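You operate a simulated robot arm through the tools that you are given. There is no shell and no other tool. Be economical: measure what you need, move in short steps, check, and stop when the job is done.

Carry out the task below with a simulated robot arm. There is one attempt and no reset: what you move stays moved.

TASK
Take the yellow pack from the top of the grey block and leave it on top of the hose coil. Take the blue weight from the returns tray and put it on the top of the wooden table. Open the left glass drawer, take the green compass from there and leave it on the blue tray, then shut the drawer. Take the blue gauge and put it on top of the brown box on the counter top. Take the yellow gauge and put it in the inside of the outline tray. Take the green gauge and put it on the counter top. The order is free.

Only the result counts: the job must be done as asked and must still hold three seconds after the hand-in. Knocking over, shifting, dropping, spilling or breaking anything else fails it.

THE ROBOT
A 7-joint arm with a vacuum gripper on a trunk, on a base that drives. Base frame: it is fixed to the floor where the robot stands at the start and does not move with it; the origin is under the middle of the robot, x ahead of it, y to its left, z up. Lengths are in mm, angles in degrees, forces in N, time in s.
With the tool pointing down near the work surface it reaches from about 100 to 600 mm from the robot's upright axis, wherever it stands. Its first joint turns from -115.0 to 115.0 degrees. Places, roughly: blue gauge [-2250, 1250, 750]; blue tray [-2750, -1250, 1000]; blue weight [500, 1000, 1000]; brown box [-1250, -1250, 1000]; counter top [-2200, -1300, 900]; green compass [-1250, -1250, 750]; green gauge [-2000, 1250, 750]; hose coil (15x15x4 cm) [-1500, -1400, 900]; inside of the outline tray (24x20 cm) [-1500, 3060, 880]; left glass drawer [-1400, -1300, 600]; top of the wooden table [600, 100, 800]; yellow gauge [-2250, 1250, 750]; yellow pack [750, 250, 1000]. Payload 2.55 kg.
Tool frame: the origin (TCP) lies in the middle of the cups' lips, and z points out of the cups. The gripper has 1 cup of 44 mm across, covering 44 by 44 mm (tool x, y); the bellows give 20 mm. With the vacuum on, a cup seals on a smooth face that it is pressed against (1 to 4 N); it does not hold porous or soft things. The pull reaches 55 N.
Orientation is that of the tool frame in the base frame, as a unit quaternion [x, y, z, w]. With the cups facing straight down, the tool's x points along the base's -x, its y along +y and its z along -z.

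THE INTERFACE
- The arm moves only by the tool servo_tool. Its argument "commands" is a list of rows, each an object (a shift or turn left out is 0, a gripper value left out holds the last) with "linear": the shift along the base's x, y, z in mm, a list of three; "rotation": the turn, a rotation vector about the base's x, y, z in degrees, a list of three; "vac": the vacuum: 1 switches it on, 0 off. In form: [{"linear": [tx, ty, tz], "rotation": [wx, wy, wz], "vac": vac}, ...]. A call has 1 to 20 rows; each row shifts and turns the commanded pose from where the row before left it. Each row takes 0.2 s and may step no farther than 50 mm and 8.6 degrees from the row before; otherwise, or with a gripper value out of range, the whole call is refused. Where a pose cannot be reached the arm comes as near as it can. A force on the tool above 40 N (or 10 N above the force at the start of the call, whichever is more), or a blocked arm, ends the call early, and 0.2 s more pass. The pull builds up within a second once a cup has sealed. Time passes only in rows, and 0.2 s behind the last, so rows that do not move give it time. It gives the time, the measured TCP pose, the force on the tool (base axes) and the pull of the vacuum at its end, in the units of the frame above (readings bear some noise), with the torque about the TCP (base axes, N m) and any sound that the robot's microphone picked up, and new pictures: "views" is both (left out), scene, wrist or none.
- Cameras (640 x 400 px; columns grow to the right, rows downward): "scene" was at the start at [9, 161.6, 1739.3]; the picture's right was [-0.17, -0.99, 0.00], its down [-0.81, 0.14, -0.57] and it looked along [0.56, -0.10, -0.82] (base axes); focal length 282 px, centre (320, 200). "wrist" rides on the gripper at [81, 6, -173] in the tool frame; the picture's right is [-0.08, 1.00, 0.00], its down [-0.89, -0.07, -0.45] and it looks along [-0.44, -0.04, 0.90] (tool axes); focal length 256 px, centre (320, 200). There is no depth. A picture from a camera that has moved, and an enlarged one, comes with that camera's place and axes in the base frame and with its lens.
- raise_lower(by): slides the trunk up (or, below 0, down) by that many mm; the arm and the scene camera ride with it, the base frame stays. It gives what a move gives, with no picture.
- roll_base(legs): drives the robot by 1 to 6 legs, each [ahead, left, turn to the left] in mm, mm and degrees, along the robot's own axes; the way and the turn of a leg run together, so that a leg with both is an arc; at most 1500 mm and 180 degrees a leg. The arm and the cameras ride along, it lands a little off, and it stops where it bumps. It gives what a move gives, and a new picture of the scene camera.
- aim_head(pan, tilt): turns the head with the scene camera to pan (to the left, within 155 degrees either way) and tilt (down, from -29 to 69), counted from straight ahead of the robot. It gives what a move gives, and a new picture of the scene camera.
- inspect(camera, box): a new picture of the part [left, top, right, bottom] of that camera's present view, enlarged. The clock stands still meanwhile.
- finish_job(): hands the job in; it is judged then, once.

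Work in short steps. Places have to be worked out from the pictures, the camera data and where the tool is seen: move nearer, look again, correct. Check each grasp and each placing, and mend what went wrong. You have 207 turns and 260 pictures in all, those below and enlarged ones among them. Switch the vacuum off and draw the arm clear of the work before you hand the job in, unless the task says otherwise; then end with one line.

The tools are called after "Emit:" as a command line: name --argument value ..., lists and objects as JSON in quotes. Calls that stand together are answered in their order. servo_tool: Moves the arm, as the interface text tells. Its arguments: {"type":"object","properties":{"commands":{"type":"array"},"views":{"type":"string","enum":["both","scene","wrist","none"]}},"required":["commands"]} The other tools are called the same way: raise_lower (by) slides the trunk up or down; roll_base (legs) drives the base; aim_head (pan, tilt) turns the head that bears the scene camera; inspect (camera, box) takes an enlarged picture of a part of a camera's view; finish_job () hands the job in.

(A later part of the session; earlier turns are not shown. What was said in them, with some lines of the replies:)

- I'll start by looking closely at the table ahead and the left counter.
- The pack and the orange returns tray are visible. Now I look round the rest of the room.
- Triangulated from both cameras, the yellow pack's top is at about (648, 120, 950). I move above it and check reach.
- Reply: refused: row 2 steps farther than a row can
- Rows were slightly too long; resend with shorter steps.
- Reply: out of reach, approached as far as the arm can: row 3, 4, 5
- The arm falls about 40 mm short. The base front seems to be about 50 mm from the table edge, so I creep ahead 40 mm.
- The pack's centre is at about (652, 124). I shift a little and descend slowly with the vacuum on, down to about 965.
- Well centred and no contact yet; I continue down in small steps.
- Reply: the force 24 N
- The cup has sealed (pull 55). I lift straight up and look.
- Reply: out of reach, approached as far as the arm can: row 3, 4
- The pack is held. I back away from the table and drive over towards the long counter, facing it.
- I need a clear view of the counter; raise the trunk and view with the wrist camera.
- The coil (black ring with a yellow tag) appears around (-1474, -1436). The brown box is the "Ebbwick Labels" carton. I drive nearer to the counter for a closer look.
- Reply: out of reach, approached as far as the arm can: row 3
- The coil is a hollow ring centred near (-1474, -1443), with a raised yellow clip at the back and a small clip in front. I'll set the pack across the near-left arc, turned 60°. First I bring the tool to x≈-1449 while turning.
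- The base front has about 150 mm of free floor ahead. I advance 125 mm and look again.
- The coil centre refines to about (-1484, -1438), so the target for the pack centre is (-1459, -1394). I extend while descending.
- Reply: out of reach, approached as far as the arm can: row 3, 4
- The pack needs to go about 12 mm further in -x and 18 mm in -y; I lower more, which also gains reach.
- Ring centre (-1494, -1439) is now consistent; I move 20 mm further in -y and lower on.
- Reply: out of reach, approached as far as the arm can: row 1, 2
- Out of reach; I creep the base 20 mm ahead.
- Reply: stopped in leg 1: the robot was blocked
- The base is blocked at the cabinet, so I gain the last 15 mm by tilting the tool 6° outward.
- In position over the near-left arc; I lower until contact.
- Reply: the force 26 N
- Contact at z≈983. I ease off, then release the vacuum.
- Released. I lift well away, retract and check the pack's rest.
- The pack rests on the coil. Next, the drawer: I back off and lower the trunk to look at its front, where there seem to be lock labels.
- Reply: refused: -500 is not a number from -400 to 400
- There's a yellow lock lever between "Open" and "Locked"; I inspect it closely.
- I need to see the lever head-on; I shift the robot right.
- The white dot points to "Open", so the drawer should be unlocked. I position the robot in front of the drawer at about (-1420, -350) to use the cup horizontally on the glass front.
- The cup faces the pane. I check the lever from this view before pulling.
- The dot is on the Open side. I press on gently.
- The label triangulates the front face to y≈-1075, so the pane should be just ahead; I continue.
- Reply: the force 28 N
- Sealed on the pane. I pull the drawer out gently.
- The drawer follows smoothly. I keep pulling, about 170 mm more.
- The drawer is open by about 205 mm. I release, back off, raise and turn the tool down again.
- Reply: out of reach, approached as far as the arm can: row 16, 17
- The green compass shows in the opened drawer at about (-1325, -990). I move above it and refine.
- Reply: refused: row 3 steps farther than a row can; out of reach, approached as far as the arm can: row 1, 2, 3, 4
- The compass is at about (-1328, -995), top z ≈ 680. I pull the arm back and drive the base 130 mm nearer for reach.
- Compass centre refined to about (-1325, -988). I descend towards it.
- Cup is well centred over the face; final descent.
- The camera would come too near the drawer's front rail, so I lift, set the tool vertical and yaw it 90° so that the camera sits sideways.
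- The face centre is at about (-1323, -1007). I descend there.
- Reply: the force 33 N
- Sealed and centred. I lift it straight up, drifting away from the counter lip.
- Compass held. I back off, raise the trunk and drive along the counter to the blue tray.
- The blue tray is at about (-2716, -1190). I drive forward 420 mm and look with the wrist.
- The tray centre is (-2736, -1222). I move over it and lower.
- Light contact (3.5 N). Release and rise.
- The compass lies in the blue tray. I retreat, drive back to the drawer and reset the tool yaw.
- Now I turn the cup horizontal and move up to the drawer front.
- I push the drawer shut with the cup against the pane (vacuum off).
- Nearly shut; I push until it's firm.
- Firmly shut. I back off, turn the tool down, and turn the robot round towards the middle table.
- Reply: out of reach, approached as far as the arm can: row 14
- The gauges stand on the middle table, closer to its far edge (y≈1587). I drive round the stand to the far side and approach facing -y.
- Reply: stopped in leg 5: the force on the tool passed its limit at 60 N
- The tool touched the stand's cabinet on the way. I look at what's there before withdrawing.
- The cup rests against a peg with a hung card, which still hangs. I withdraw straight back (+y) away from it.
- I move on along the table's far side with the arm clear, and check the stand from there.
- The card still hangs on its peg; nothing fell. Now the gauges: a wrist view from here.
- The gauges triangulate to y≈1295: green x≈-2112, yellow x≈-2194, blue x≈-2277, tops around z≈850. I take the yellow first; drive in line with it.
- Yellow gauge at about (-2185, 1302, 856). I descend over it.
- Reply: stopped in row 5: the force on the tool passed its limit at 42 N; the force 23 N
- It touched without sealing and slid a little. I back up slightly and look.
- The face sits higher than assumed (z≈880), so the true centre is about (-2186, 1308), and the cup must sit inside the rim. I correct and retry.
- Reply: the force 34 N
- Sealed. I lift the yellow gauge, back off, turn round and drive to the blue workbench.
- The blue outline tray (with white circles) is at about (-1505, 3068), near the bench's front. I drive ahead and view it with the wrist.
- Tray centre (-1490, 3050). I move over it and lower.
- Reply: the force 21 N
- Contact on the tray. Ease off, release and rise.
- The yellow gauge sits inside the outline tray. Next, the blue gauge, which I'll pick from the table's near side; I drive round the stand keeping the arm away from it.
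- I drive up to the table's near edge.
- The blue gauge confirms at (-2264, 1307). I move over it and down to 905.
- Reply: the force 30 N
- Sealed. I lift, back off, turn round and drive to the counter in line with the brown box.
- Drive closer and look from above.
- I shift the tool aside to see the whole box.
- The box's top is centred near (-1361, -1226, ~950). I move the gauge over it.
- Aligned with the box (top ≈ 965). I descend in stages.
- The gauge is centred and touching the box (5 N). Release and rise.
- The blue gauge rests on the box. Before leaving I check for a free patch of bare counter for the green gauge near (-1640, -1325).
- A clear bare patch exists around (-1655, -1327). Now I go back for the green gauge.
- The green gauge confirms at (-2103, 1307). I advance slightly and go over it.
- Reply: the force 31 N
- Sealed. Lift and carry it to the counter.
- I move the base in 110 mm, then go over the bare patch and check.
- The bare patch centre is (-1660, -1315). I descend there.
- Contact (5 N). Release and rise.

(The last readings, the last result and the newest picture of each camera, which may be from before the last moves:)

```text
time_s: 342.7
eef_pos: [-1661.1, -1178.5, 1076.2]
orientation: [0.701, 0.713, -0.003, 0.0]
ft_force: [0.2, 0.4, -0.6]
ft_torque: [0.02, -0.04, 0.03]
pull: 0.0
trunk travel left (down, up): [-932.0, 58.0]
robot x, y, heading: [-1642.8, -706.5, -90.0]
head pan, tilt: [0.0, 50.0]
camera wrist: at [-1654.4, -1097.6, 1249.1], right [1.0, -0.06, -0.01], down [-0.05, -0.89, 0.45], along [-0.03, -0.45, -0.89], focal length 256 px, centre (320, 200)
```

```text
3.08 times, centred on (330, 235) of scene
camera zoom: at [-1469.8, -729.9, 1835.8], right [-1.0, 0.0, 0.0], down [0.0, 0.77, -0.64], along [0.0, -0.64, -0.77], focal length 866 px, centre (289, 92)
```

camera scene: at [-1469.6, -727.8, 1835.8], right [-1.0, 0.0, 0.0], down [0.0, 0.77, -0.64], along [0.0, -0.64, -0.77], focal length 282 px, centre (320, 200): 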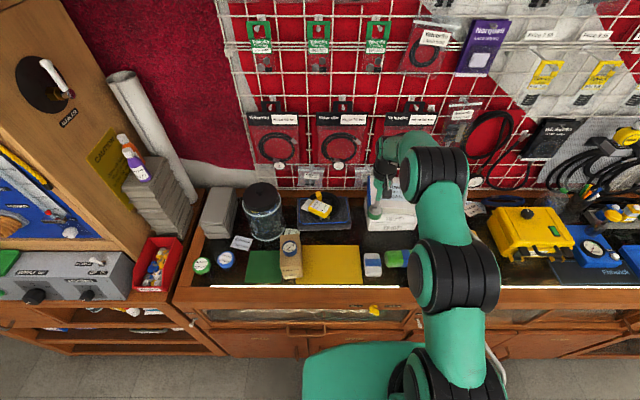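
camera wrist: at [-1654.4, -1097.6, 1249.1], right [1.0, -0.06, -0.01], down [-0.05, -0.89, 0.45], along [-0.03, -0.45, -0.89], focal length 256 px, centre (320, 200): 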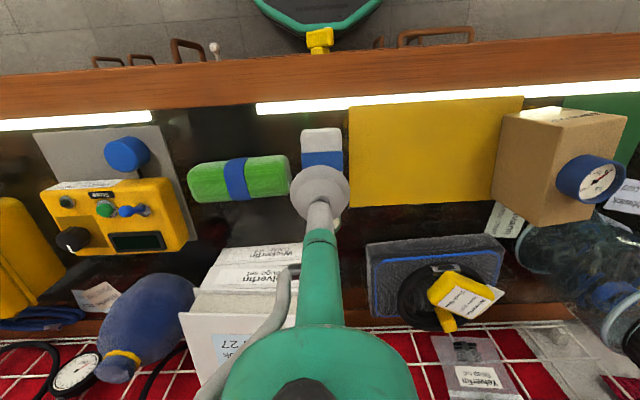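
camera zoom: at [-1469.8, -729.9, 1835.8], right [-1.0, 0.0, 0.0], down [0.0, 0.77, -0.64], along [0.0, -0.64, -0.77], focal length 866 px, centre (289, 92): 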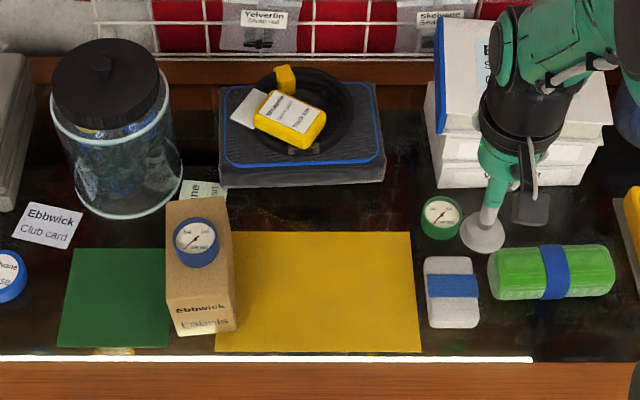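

All counter items are in place (pack on coil, blue gauge on box, green gauge on the counter). Last task: the blue weight. I drive to the returns tray.

Emit:
roll_base --legs '[[-500, 0, 0], [0, 0, 90], [1350, 0, 0], [0, 1200, 0]]'

Emit:
servo_tool --commands '[{}]' --views "wrist"

```text
time_s: 361.6
eef_pos: [148.4, 1011.9, 1077.3]
orientation: [-0.017, 1.0, -0.002, 0.002]
ft_force: [-0.8, -0.1, 0.0]
ft_torque: [0.01, -0.02, -0.04]
pull: 0.0
trunk travel left (down, up): [-932.0, 58.0]
robot x, y, heading: [-322.2, 1017.7, 1.5]
head pan, tilt: [0.0, 50.0]
camera scene: at [-309.1, 1194.1, 1835.8], right [0.02, -1.0, 0.0], down [-0.77, -0.02, -0.64], along [0.64, 0.01, -0.77], focal length 282 px, centre (320, 200)
```

scene: 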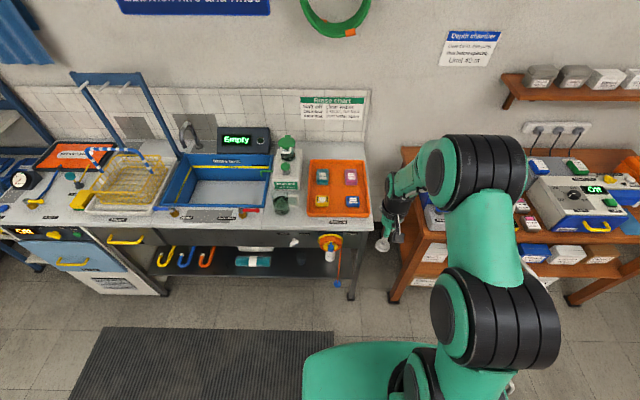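

```text
time_s: 362.0
eef_pos: [148.1, 1011.3, 1076.5]
orientation: [-0.018, 1.0, -0.002, 0.002]
ft_force: [0.3, -1.2, 0.2]
ft_torque: [-0.03, 0.02, 0.03]
pull: 0.1
trunk travel left (down, up): [-932.0, 58.0]
robot x, y, heading: [-320.4, 1017.3, 1.1]
head pan, tilt: [0.0, 50.0]
camera wrist: at [67.5, 1015.2, 1249.6], right [0.04, 1.0, -0.01], down [0.89, -0.04, 0.45], along [0.45, -0.02, -0.89], focal length 256 px, centre (320, 200)
```

wrist: 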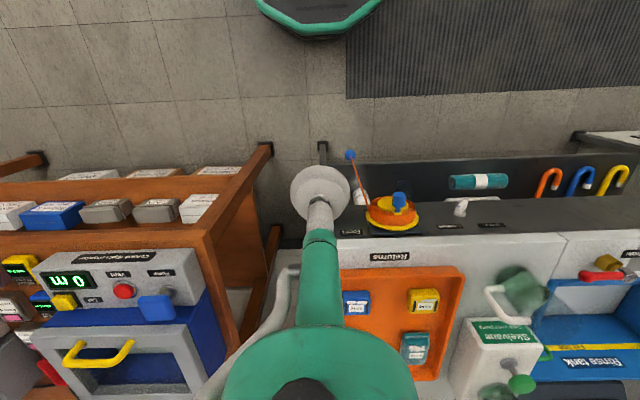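

The blue weight is at about (475, 1067, ~890). I drive nearer.

Emit:
roll_base --legs '[[220, 50, -1.2]]'

Emit:
servo_tool --commands '[{}]' --views "wrist"

```text
time_s: 363.7
eef_pos: [365.1, 1052.7, 1078.0]
orientation: [-0.007, 1.0, -0.002, 0.003]
ft_force: [0.0, -0.1, 0.2]
ft_torque: [0.0, 0.03, -0.02]
pull: 0.0
trunk travel left (down, up): [-932.0, 58.0]
robot x, y, heading: [-103.6, 1072.7, 0.2]
head pan, tilt: [0.0, 50.0]
camera scene: at [-87.9, 1245.4, 1835.8], right [0.0, -1.0, 0.0], down [-0.77, 0.0, -0.64], along [0.64, 0.0, -0.77], focal length 282 px, centre (320, 200)
```

scene: 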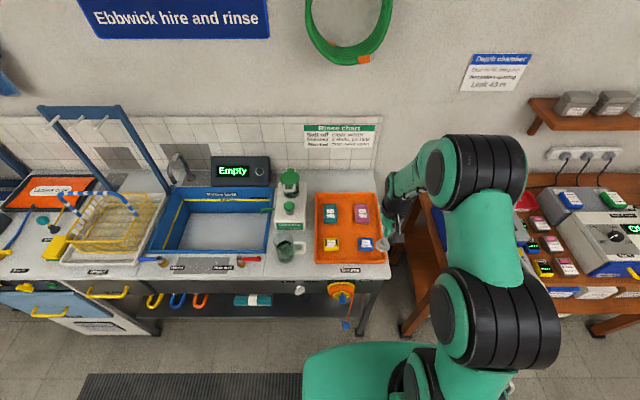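

```text
time_s: 364.1
eef_pos: [364.4, 1053.1, 1078.4]
orientation: [-0.007, 1.0, -0.002, 0.002]
ft_force: [0.2, 0.7, 0.6]
ft_torque: [0.01, -0.01, -0.01]
pull: 0.2
trunk travel left (down, up): [-932.0, 58.0]
robot x, y, heading: [-100.8, 1070.3, -0.2]
head pan, tilt: [0.0, 50.0]
camera wrist: at [283.7, 1058.5, 1249.9], right [0.07, 1.0, 0.0], down [0.89, -0.06, 0.45], along [0.45, -0.03, -0.89], focal length 256 px, centre (320, 200)
```

wrist: 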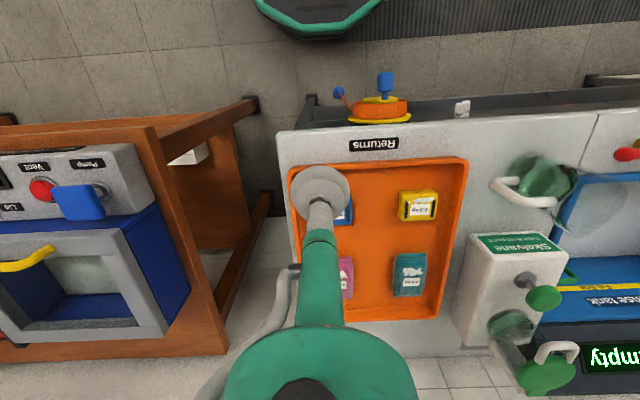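

I go lower but offset in y so as to see the weight fully.

Emit:
servo_tool --commands '[{"linear": [25, -15, -35]}, {"linear": [25, -15, -35]}, {}]' --views "wrist"

Emit:
inspect --camera "wrist" --box '[280, 100, 500, 300]'

```text
time_s: 364.9
eef_pos: [414.8, 1024.0, 1006.8]
orientation: [-0.006, 1.0, -0.003, 0.003]
ft_force: [0.2, 0.0, -0.5]
ft_torque: [-0.02, -0.01, -0.04]
pull: 0.1
trunk travel left (down, up): [-932.0, 58.0]
robot x, y, heading: [-105.3, 1070.9, -0.3]
head pan, tilt: [0.0, 50.0]
camera wrist: at [334.1, 1029.1, 1179.1], right [0.07, 1.0, -0.01], down [0.89, -0.06, 0.45], along [0.45, -0.03, -0.89], focal length 256 px, centre (320, 200)
```

wrist: 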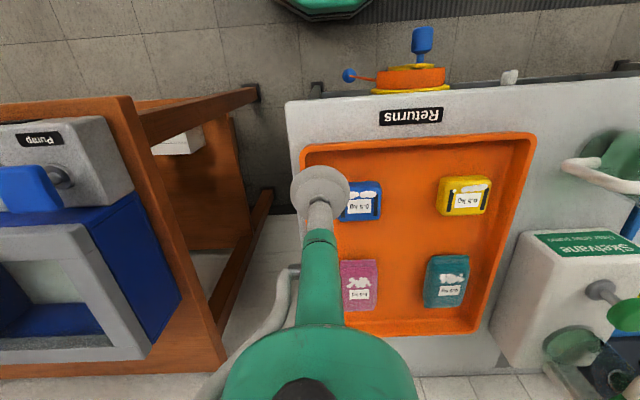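

```text
2.00 times, centred on (390, 200) of wrist
camera zoom: at [334.1, 1029.1, 1179.1], right [0.07, 1.0, -0.01], down [0.89, -0.06, 0.45], along [0.45, -0.03, -0.89], focal length 512 px, centre (180, 200)
```

zoom: 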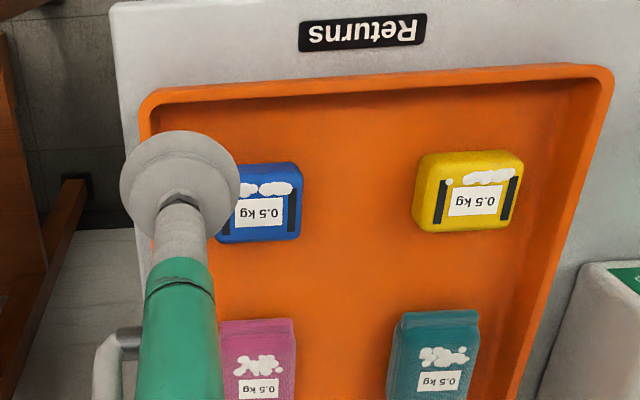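

Blue weight centre ≈ (480, 1066). I move above and refine closer in.

Emit:
servo_tool --commands '[{"linear": [33, 21, -20]}, {"linear": [32, 21, -20]}, {"linear": [0, 0, -20]}, {}]' --views "none"

Emit:
inspect --camera "wrist" --box '[200, 80, 440, 280]'

```text
time_s: 365.9
eef_pos: [481.8, 1063.9, 946.1]
orientation: [-0.007, 1.0, -0.002, 0.003]
ft_force: [-0.4, -0.4, -0.2]
ft_torque: [-0.03, 0.0, 0.0]
pull: 0.2
trunk travel left (down, up): [-932.0, 58.0]
robot x, y, heading: [-105.8, 1076.0, -0.0]
head pan, tilt: [0.0, 50.0]
```

```text
2.00 times, centred on (320, 180) of wrist
camera zoom: at [400.2, 1070.3, 1119.3], right [0.07, 1.0, -0.01], down [0.89, -0.06, 0.45], along [0.45, -0.03, -0.89], focal length 512 px, centre (320, 240)
```

zoom: 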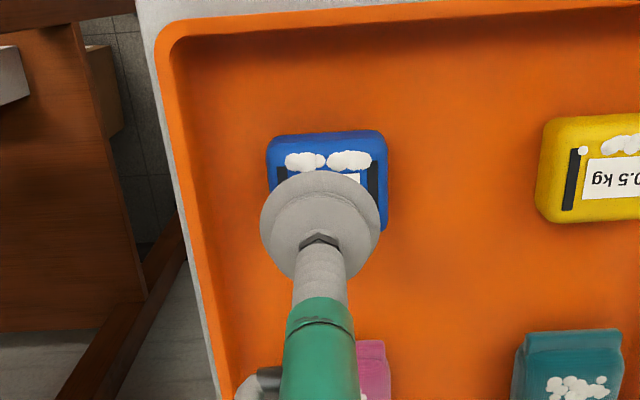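

Emit:
servo_tool --commands '[{"linear": [6, 5, -15], "vac": 1}, {"linear": [0, 0, -10]}, {"linear": [0, 0, -6]}, {"linear": [0, 0, -5]}, {}]' --views "wrist"

```text
time_s: 367.1
eef_pos: [487.3, 1070.0, 911.1]
orientation: [-0.008, 1.0, -0.003, 0.003]
ft_force: [0.4, 0.0, 0.0]
ft_torque: [0.01, 0.01, 0.02]
pull: 0.1
trunk travel left (down, up): [-932.0, 58.0]
robot x, y, heading: [-101.5, 1067.6, -0.2]
head pan, tilt: [0.0, 50.0]
camera wrist: at [406.0, 1075.6, 1083.9], right [0.07, 1.0, -0.01], down [0.89, -0.06, 0.45], along [0.45, -0.03, -0.89], focal length 256 px, centre (320, 200)
```

wrist: 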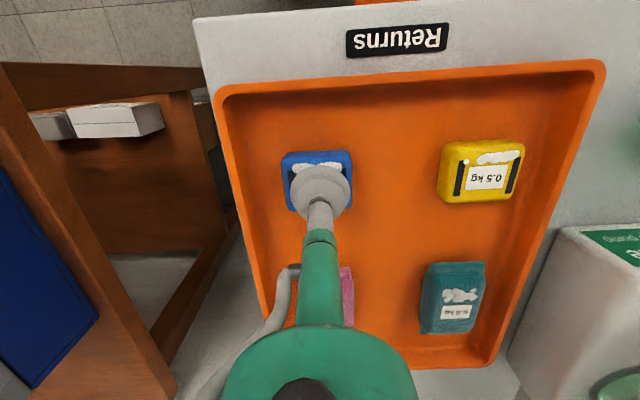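

Emit:
servo_tool --commands '[{"linear": [0, -1, -5]}, {"linear": [0, 0, -4]}, {"linear": [0, 0, -4]}, {"linear": [0, 0, -3]}, {}]' --views "none"

```text
time_s: 368.3
eef_pos: [486.0, 1068.9, 894.0]
orientation: [-0.007, 1.0, -0.002, 0.001]
ft_force: [0.6, -0.4, -4.5]
ft_torque: [-0.01, 0.01, 0.0]
pull: 55.0
trunk travel left (down, up): [-932.0, 58.0]
robot x, y, heading: [-102.6, 1073.4, -0.3]
head pan, tilt: [0.0, 50.0]
```

Sealed. Lift the weight clear.

Emit:
servo_tool --commands '[{"linear": [0, 0, 20]}, {"linear": [0, 0, 40]}, {"linear": [0, 0, 45]}, {"linear": [-20, 0, 45]}, {"linear": [-30, 0, 30]}, {"linear": [-45, 0, 0]}, {}]' --views "wrist"

```text
time_s: 369.9
eef_pos: [393.1, 1067.3, 1074.0]
orientation: [-0.007, 1.0, -0.003, 0.001]
ft_force: [-0.3, -0.1, -4.8]
ft_torque: [0.0, 0.06, 0.02]
pull: 55.1
trunk travel left (down, up): [-932.0, 58.0]
robot x, y, heading: [-101.3, 1068.5, -0.1]
head pan, tilt: [0.0, 50.0]
camera wrist: at [312.5, 1074.1, 1246.6], right [0.07, 1.0, -0.01], down [0.89, -0.06, 0.45], along [0.45, -0.03, -0.89], focal length 256 px, centre (320, 200)
```

wrist: 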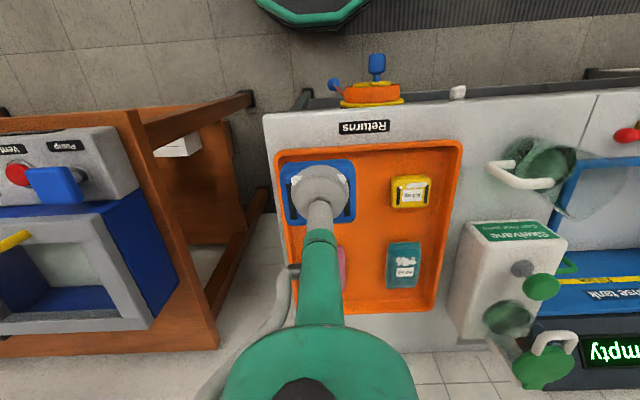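

Held. I back off and drive to the wooden table, then look for a free patch.

Emit:
roll_base --legs '[[-150, 0, 0], [0, -1150, 0]]'

Emit:
servo_tool --commands '[{"linear": [0, 0, 30]}]' --views "wrist"

```text
time_s: 376.6
eef_pos: [243.4, -62.3, 1074.3]
orientation: [-0.007, 1.0, -0.002, 0.001]
ft_force: [0.8, -0.1, -4.7]
ft_torque: [0.02, 0.02, 0.0]
pull: 55.0
trunk travel left (down, up): [-932.0, 58.0]
robot x, y, heading: [-251.2, -62.8, 0.1]
head pan, tilt: [0.0, 50.0]
camera scene: at [-237.1, 112.3, 1835.8], right [0.0, -1.0, 0.0], down [-0.77, 0.0, -0.64], along [0.64, 0.0, -0.77], focal length 282 px, centre (320, 200)
```

scene: 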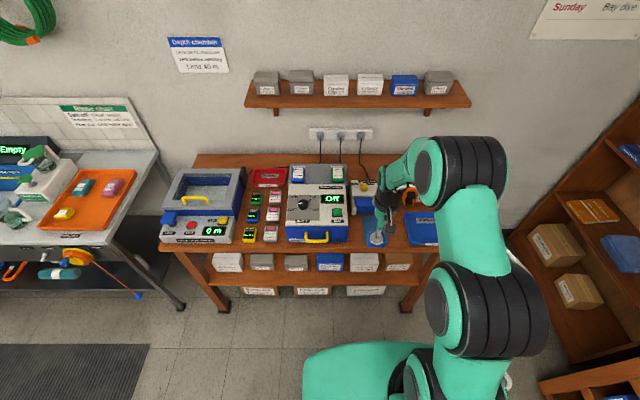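

```text
time_s: 377.0
eef_pos: [242.7, -63.2, 1104.6]
orientation: [-0.008, 1.0, -0.002, 0.001]
ft_force: [-0.5, 0.5, -5.3]
ft_torque: [0.01, 0.01, -0.02]
pull: 54.6
trunk travel left (down, up): [-932.0, 58.0]
robot x, y, heading: [-252.7, -59.8, -0.0]
head pan, tilt: [0.0, 50.0]
camera wrist: at [161.5, -57.1, 1277.1], right [0.06, 1.0, -0.01], down [0.89, -0.05, 0.45], along [0.45, -0.03, -0.89], focal length 256 px, centre (320, 200)
```

wrist: 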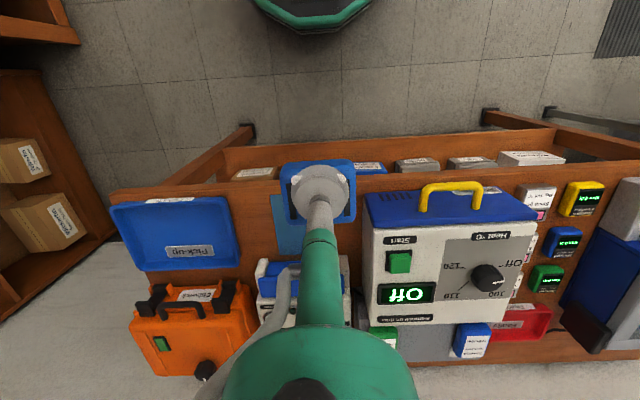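

Emit:
inspect --camera "scene" --box '[330, 170, 450, 260]'

Emit:
servo_tool --commands '[{"linear": [0, 45, 0]}, {"linear": [0, 45, 0]}, {"linear": [0, 45, 0]}]' --views "wrist"

```text
4.44 times, centred on (390, 215) of scene
camera zoom: at [-239.0, 112.8, 1835.8], right [0.0, -1.0, 0.0], down [-0.77, 0.0, -0.64], along [0.64, 0.0, -0.77], focal length 1252 px, centre (9, 133)
```

zoom: 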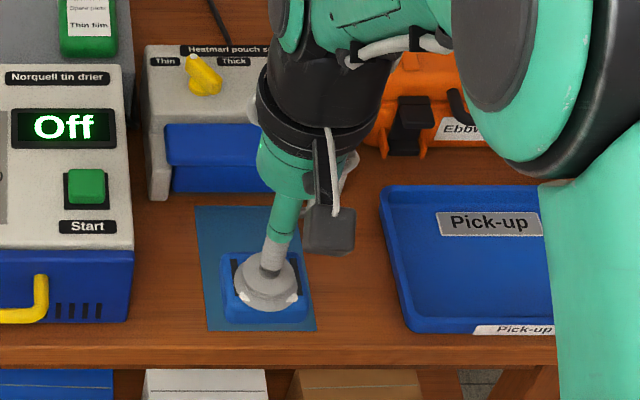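

```text
time_s: 377.8
eef_pos: [245.2, 73.9, 1105.8]
orientation: [-0.009, 1.0, -0.004, 0.002]
ft_force: [-0.3, 0.4, -4.3]
ft_torque: [-0.03, 0.03, -0.02]
pull: 54.6
trunk travel left (down, up): [-932.0, 58.0]
robot x, y, heading: [-255.7, -57.4, -0.0]
head pan, tilt: [0.0, 50.0]
camera wrist: at [163.6, 80.0, 1277.7], right [0.06, 1.0, -0.01], down [0.89, -0.05, 0.45], along [0.45, -0.03, -0.89], focal length 256 px, centre (320, 200)
```

wrist: 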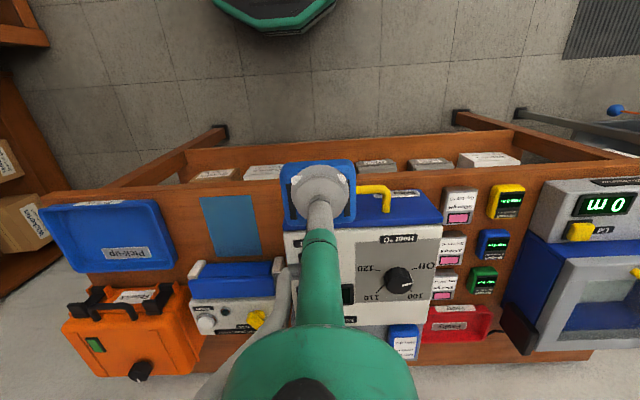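

The bare wood gap between the mat and the pick-up tray is ~88 mm wide, centred near (430, -218). I drive into line and look from above.

Emit:
servo_tool --commands '[{"linear": [0, -44, 0]}, {"linear": [0, -44, 0]}, {"linear": [0, -44, 0]}]' --views "none"

Emit:
roll_base --legs '[[130, -150, 0]]'

Emit:
servo_tool --commands '[{"linear": [30, 0, -40]}, {"linear": [0, 0, -45]}]' --views "wrist"

Emit:
inspect --camera "scene" --box '[270, 170, 430, 290]'

```text
time_s: 378.6
eef_pos: [243.8, -60.4, 1103.8]
orientation: [-0.009, 1.0, -0.001, 0.001]
ft_force: [0.3, -0.4, -5.6]
ft_torque: [0.0, -0.02, 0.04]
pull: 55.1
trunk travel left (down, up): [-932.0, 58.0]
robot x, y, heading: [-252.1, -62.4, 0.0]
head pan, tilt: [0.0, 50.0]
```

```text
time_s: 380.2
eef_pos: [372.5, -205.8, 1105.4]
orientation: [-0.01, 1.0, -0.003, 0.002]
ft_force: [0.2, -0.5, -4.5]
ft_torque: [0.03, 0.01, 0.01]
pull: 54.7
trunk travel left (down, up): [-932.0, 58.0]
robot x, y, heading: [-120.7, -212.5, 0.1]
head pan, tilt: [0.0, 50.0]
camera scene: at [-107.4, -37.3, 1835.9], right [0.0, -1.0, 0.0], down [-0.77, 0.0, -0.64], along [0.64, 0.0, -0.77], focal length 282 px, centre (320, 200)
```

scene: 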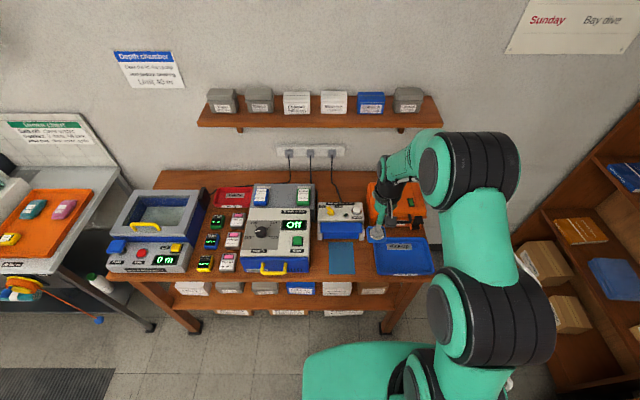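

```text
time_s: 380.8
eef_pos: [404.0, -207.6, 1021.8]
orientation: [-0.01, 1.0, -0.003, 0.003]
ft_force: [-0.1, -0.2, -4.4]
ft_torque: [0.02, 0.01, -0.01]
pull: 54.8
trunk travel left (down, up): [-932.0, 58.0]
robot x, y, heading: [-128.8, -211.7, 0.3]
head pan, tilt: [0.0, 50.0]
camera wrist: at [322.5, -203.1, 1193.9], right [0.06, 1.0, 0.0], down [0.89, -0.05, 0.45], along [0.45, -0.03, -0.89], focal length 256 px, centre (320, 200)
```

wrist: 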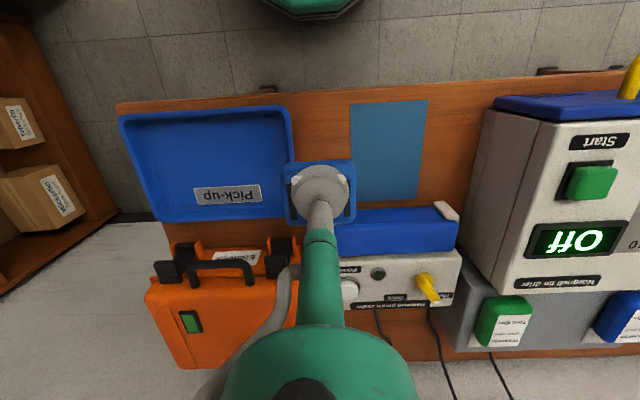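

```text
3.33 times, centred on (350, 230) of scene
camera zoom: at [-107.3, -37.8, 1836.0], right [0.0, -1.0, 0.0], down [-0.77, 0.0, -0.64], along [0.64, 0.0, -0.77], focal length 939 px, centre (220, 100)
```

zoom: 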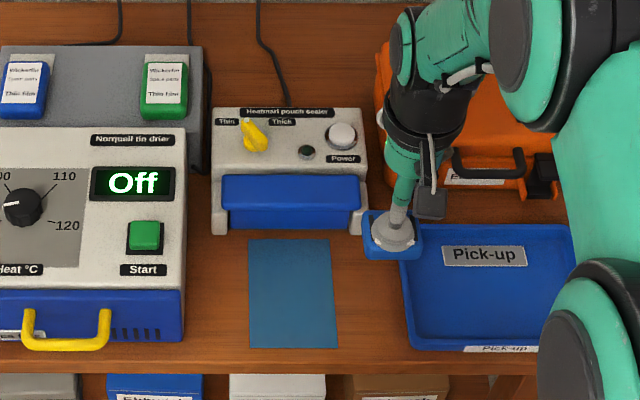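

The gap centre is (432, -206). I lower the weight there.

Emit:
servo_tool --commands '[{"linear": [14, 1, -40]}, {"linear": [14, 0, -45]}, {"linear": [0, 0, -40]}, {}]' --views "both"

```text
time_s: 381.8
eef_pos: [432.1, -207.9, 895.8]
orientation: [-0.009, 1.0, -0.002, 0.002]
ft_force: [0.5, 0.0, -4.7]
ft_torque: [0.02, -0.03, -0.03]
pull: 54.8
trunk travel left (down, up): [-932.0, 58.0]
robot x, y, heading: [-122.9, -211.9, 0.1]
head pan, tilt: [0.0, 50.0]
camera scene: at [-107.9, -37.2, 1835.9], right [0.0, -1.0, 0.0], down [-0.77, 0.0, -0.64], along [0.64, 0.0, -0.77], focal length 282 px, centre (320, 200)
camera wrist: at [351.2, -202.4, 1068.5], right [0.06, 1.0, -0.01], down [0.89, -0.05, 0.45], along [0.45, -0.03, -0.89], focal length 256 px, centre (320, 200)
```

scene: 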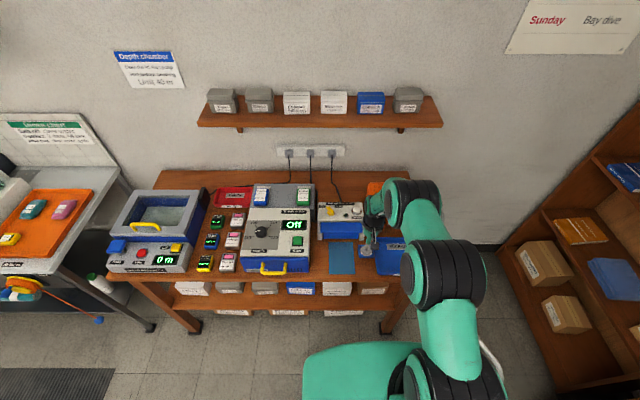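
wrist: 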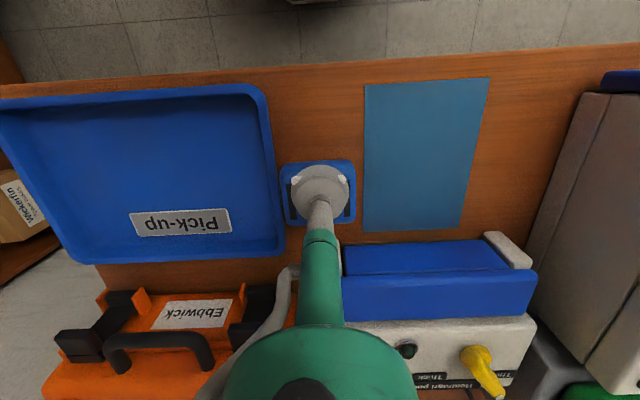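

Well centred; continue down.

Emit:
servo_tool --commands '[{"linear": [0, 0, -20]}, {"linear": [0, 0, -12]}, {"linear": [0, 0, -8]}, {"linear": [0, 0, -5]}, {}]' --views "none"

```text
time_s: 382.8
eef_pos: [437.8, -206.8, 860.3]
orientation: [-0.009, 1.0, -0.003, 0.01]
ft_force: [-7.7, -1.1, 21.8]
ft_torque: [0.25, 0.3, 0.08]
pull: 55.7
trunk travel left (down, up): [-932.0, 58.0]
robot x, y, heading: [-120.6, -211.2, 0.2]
head pan, tilt: [0.0, 50.0]
stopped in row 4: the force on the tool passed its limit at 40 N (the readings are from after the stop); the commanded pose is now the measured one
```

Contact came at z≈862. I check what it rests on.

Emit:
servo_tool --commands '[{"linear": [0, 0, 2]}, {}]' --views "wrist"

Emit:
inspect --camera "scene" --box '[310, 210, 430, 290]'

```text
time_s: 383.4
eef_pos: [439.2, -206.1, 859.6]
orientation: [-0.009, 1.0, -0.002, 0.009]
ft_force: [0.2, -1.3, 6.3]
ft_torque: [0.18, 0.06, -0.01]
pull: 54.6
trunk travel left (down, up): [-932.0, 58.0]
robot x, y, heading: [-123.5, -210.8, 0.3]
head pan, tilt: [0.0, 50.0]
camera wrist: at [354.7, -201.4, 1031.0], right [0.06, 1.0, 0.0], down [0.89, -0.05, 0.46], along [0.46, -0.03, -0.89], focal length 256 px, centre (320, 200)
```

wrist: 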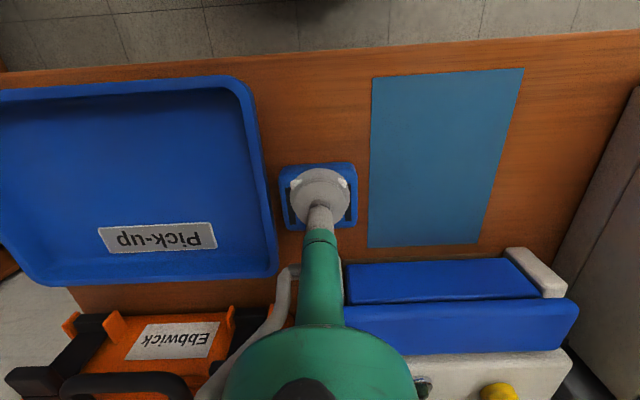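

```text
5.00 times, centred on (370, 250) of scene
camera zoom: at [-109.5, -37.3, 1835.7], right [0.0, -1.0, 0.0], down [-0.77, 0.0, -0.64], along [0.64, 0.0, -0.77], focal length 1408 px, centre (70, -50)
```

zoom: 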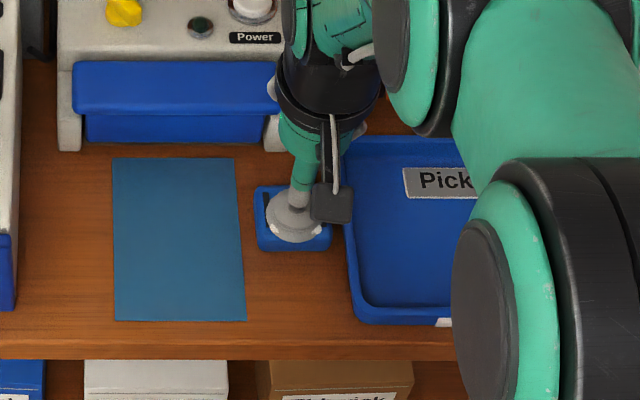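

It rests flat on the wood between mat and tray. Release and rise.

Emit:
servo_tool --commands '[{"vac": 0}, {}, {}, {}, {"linear": [0, 0, 5]}, {"linear": [0, 0, 20]}, {"linear": [0, 0, 45]}, {"linear": [0, 0, 45]}, {"linear": [-40, 0, 30]}, {"linear": [-45, 0, 20]}, {"linear": [-45, 0, 0]}, {}]' --views "wrist"

Emit:
inspect --camera "scene" --box '[310, 200, 430, 290]'

```text
time_s: 386.0
eef_pos: [309.9, -207.3, 1024.6]
orientation: [-0.01, 1.0, -0.002, 0.007]
ft_force: [-0.2, 1.0, -0.5]
ft_torque: [0.01, 0.03, 0.03]
pull: 0.1
trunk travel left (down, up): [-932.0, 58.0]
robot x, y, heading: [-120.8, -213.3, 0.0]
head pan, tilt: [0.0, 50.0]
camera wrist: at [226.2, -202.1, 1195.5], right [0.06, 1.0, 0.0], down [0.89, -0.05, 0.46], along [0.46, -0.03, -0.89], focal length 256 px, centre (320, 200)
```

wrist: 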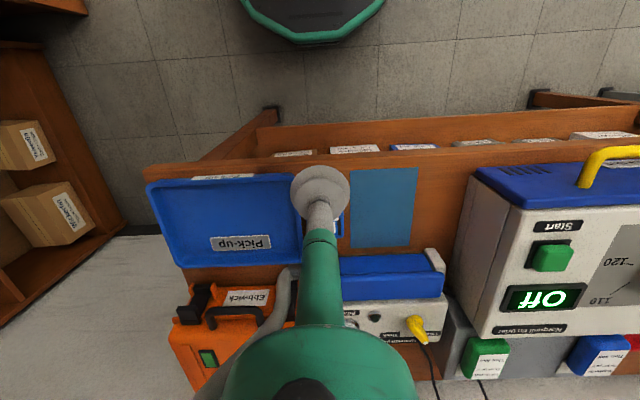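

```text
4.44 times, centred on (370, 245) of scene
camera zoom: at [-106.9, -37.1, 1835.8], right [0.0, -1.0, 0.0], down [-0.77, 0.0, -0.64], along [0.64, 0.0, -0.77], focal length 1252 px, centre (98, 0)
```

zoom: 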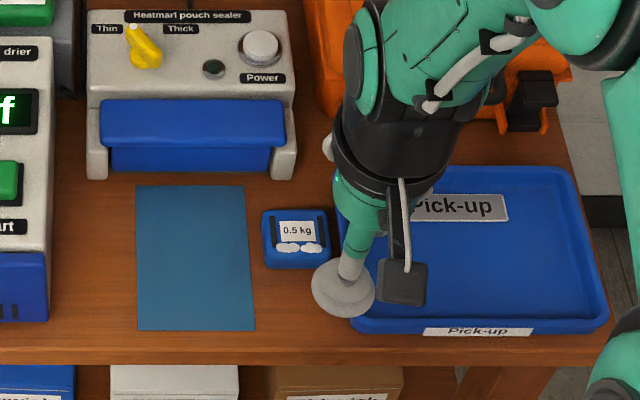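

The weight is on the table. I back off and take a last look at the drawer and the stand.

Emit:
roll_base --legs '[[-250, 0, 0]]'

Emit:
aim_head --pan -145 --tilt 25

Emit:
inspect --camera "scene" --box '[120, 140, 440, 340]'

Emit:
aim_head --pan 140 --tilt 20

Emit:
inspect --camera "scene" --box '[220, 120, 460, 320]'

```text
time_s: 387.8
eef_pos: [60.3, -207.7, 1024.1]
orientation: [-0.008, 1.0, -0.002, 0.008]
ft_force: [0.3, -0.1, -0.6]
ft_torque: [0.02, 0.0, 0.03]
pull: 0.0
trunk travel left (down, up): [-932.0, 58.0]
robot x, y, heading: [-370.8, -210.0, -0.0]
head pan, tilt: [0.0, 50.0]
camera scene: at [-355.9, -37.8, 1835.8], right [0.0, -1.0, 0.0], down [-0.77, 0.0, -0.64], along [0.64, 0.0, -0.77], focal length 282 px, centre (320, 200)
```

scene: 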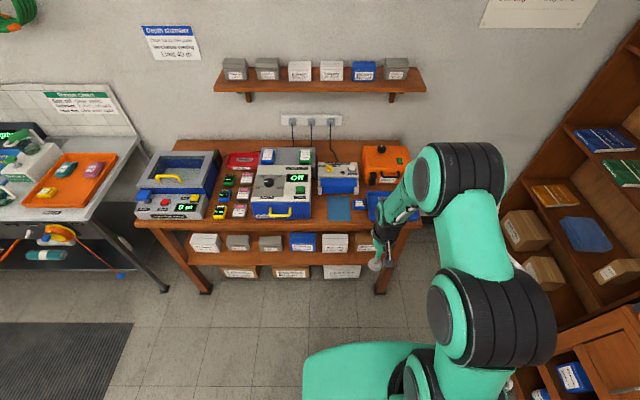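

```text
time_s: 390.1
eef_pos: [62.4, -207.5, 1024.4]
orientation: [-0.008, 1.0, -0.003, 0.008]
ft_force: [0.3, -1.1, -0.5]
ft_torque: [-0.05, 0.0, -0.02]
pull: 0.1
trunk travel left (down, up): [-932.0, 58.0]
robot x, y, heading: [-369.3, -213.5, 0.4]
head pan, tilt: [-145.0, 25.0]
camera scene: at [-508.0, -91.1, 1873.3], right [-0.58, 0.82, 0.0], down [0.35, 0.24, -0.91], along [-0.74, -0.52, -0.42], focal length 282 px, centre (320, 200)
```

scene: 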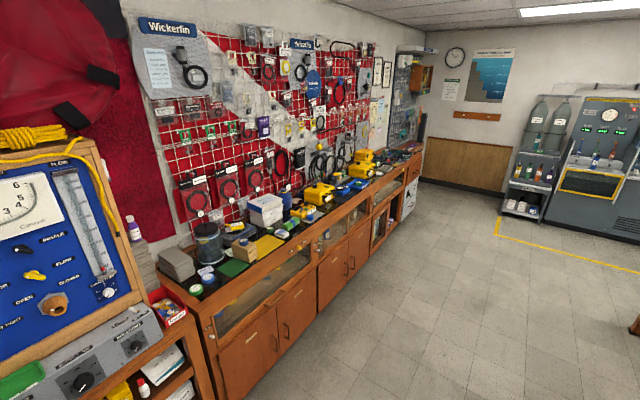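

```text
2.00 times, centred on (280, 240) of scene
camera zoom: at [-508.0, -91.1, 1873.3], right [-0.58, 0.82, 0.0], down [0.35, 0.24, -0.91], along [-0.74, -0.52, -0.42], focal length 563 px, centre (400, 120)
```

zoom: 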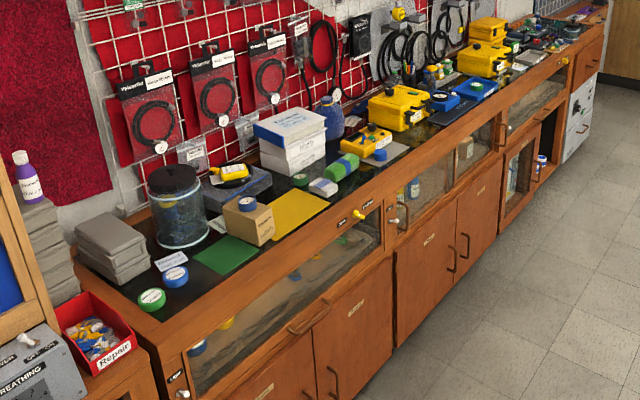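

```text
time_s: 394.0
eef_pos: [62.8, -207.6, 1023.9]
orientation: [-0.008, 1.0, -0.002, 0.007]
ft_force: [-0.4, -1.0, -0.4]
ft_torque: [-0.01, 0.02, 0.0]
pull: 0.2
trunk travel left (down, up): [-932.0, 58.0]
robot x, y, heading: [-369.2, -212.0, 0.2]
head pan, tilt: [140.0, 20.0]
camera scene: at [-504.1, 21.7, 1881.4], right [0.64, 0.77, 0.0], down [0.26, -0.22, -0.94], along [-0.72, 0.6, -0.34], focal length 282 px, centre (320, 200)
```

scene: 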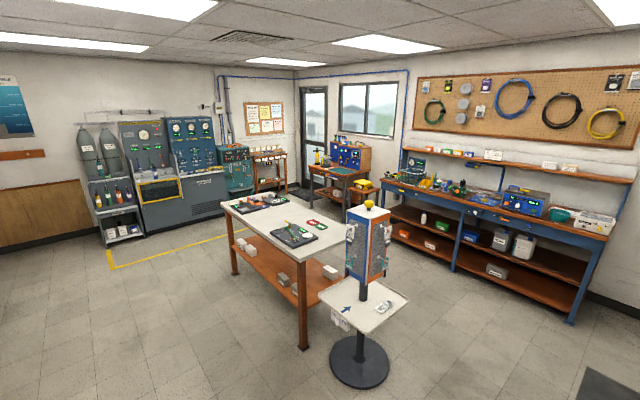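

```text
2.00 times, centred on (340, 220) of scene
camera zoom: at [-504.1, 21.7, 1881.4], right [0.64, 0.77, 0.0], down [0.26, -0.22, -0.94], along [-0.72, 0.6, -0.34], focal length 563 px, centre (280, 160)
```

zoom: 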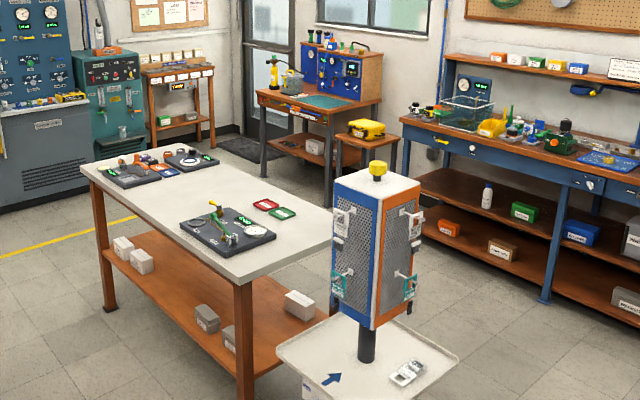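

Everything is in place, the drawer is shut, the vacuum is off and the arm is clear. I hand the job in.

Emit:
finish_job

```text
The job is handed in.
```

All six parts of the task are done and handed in. On the way the arm bumped the free-standing carousel once; its card still hangs and nothing fell, but it may have turned a few degrees.
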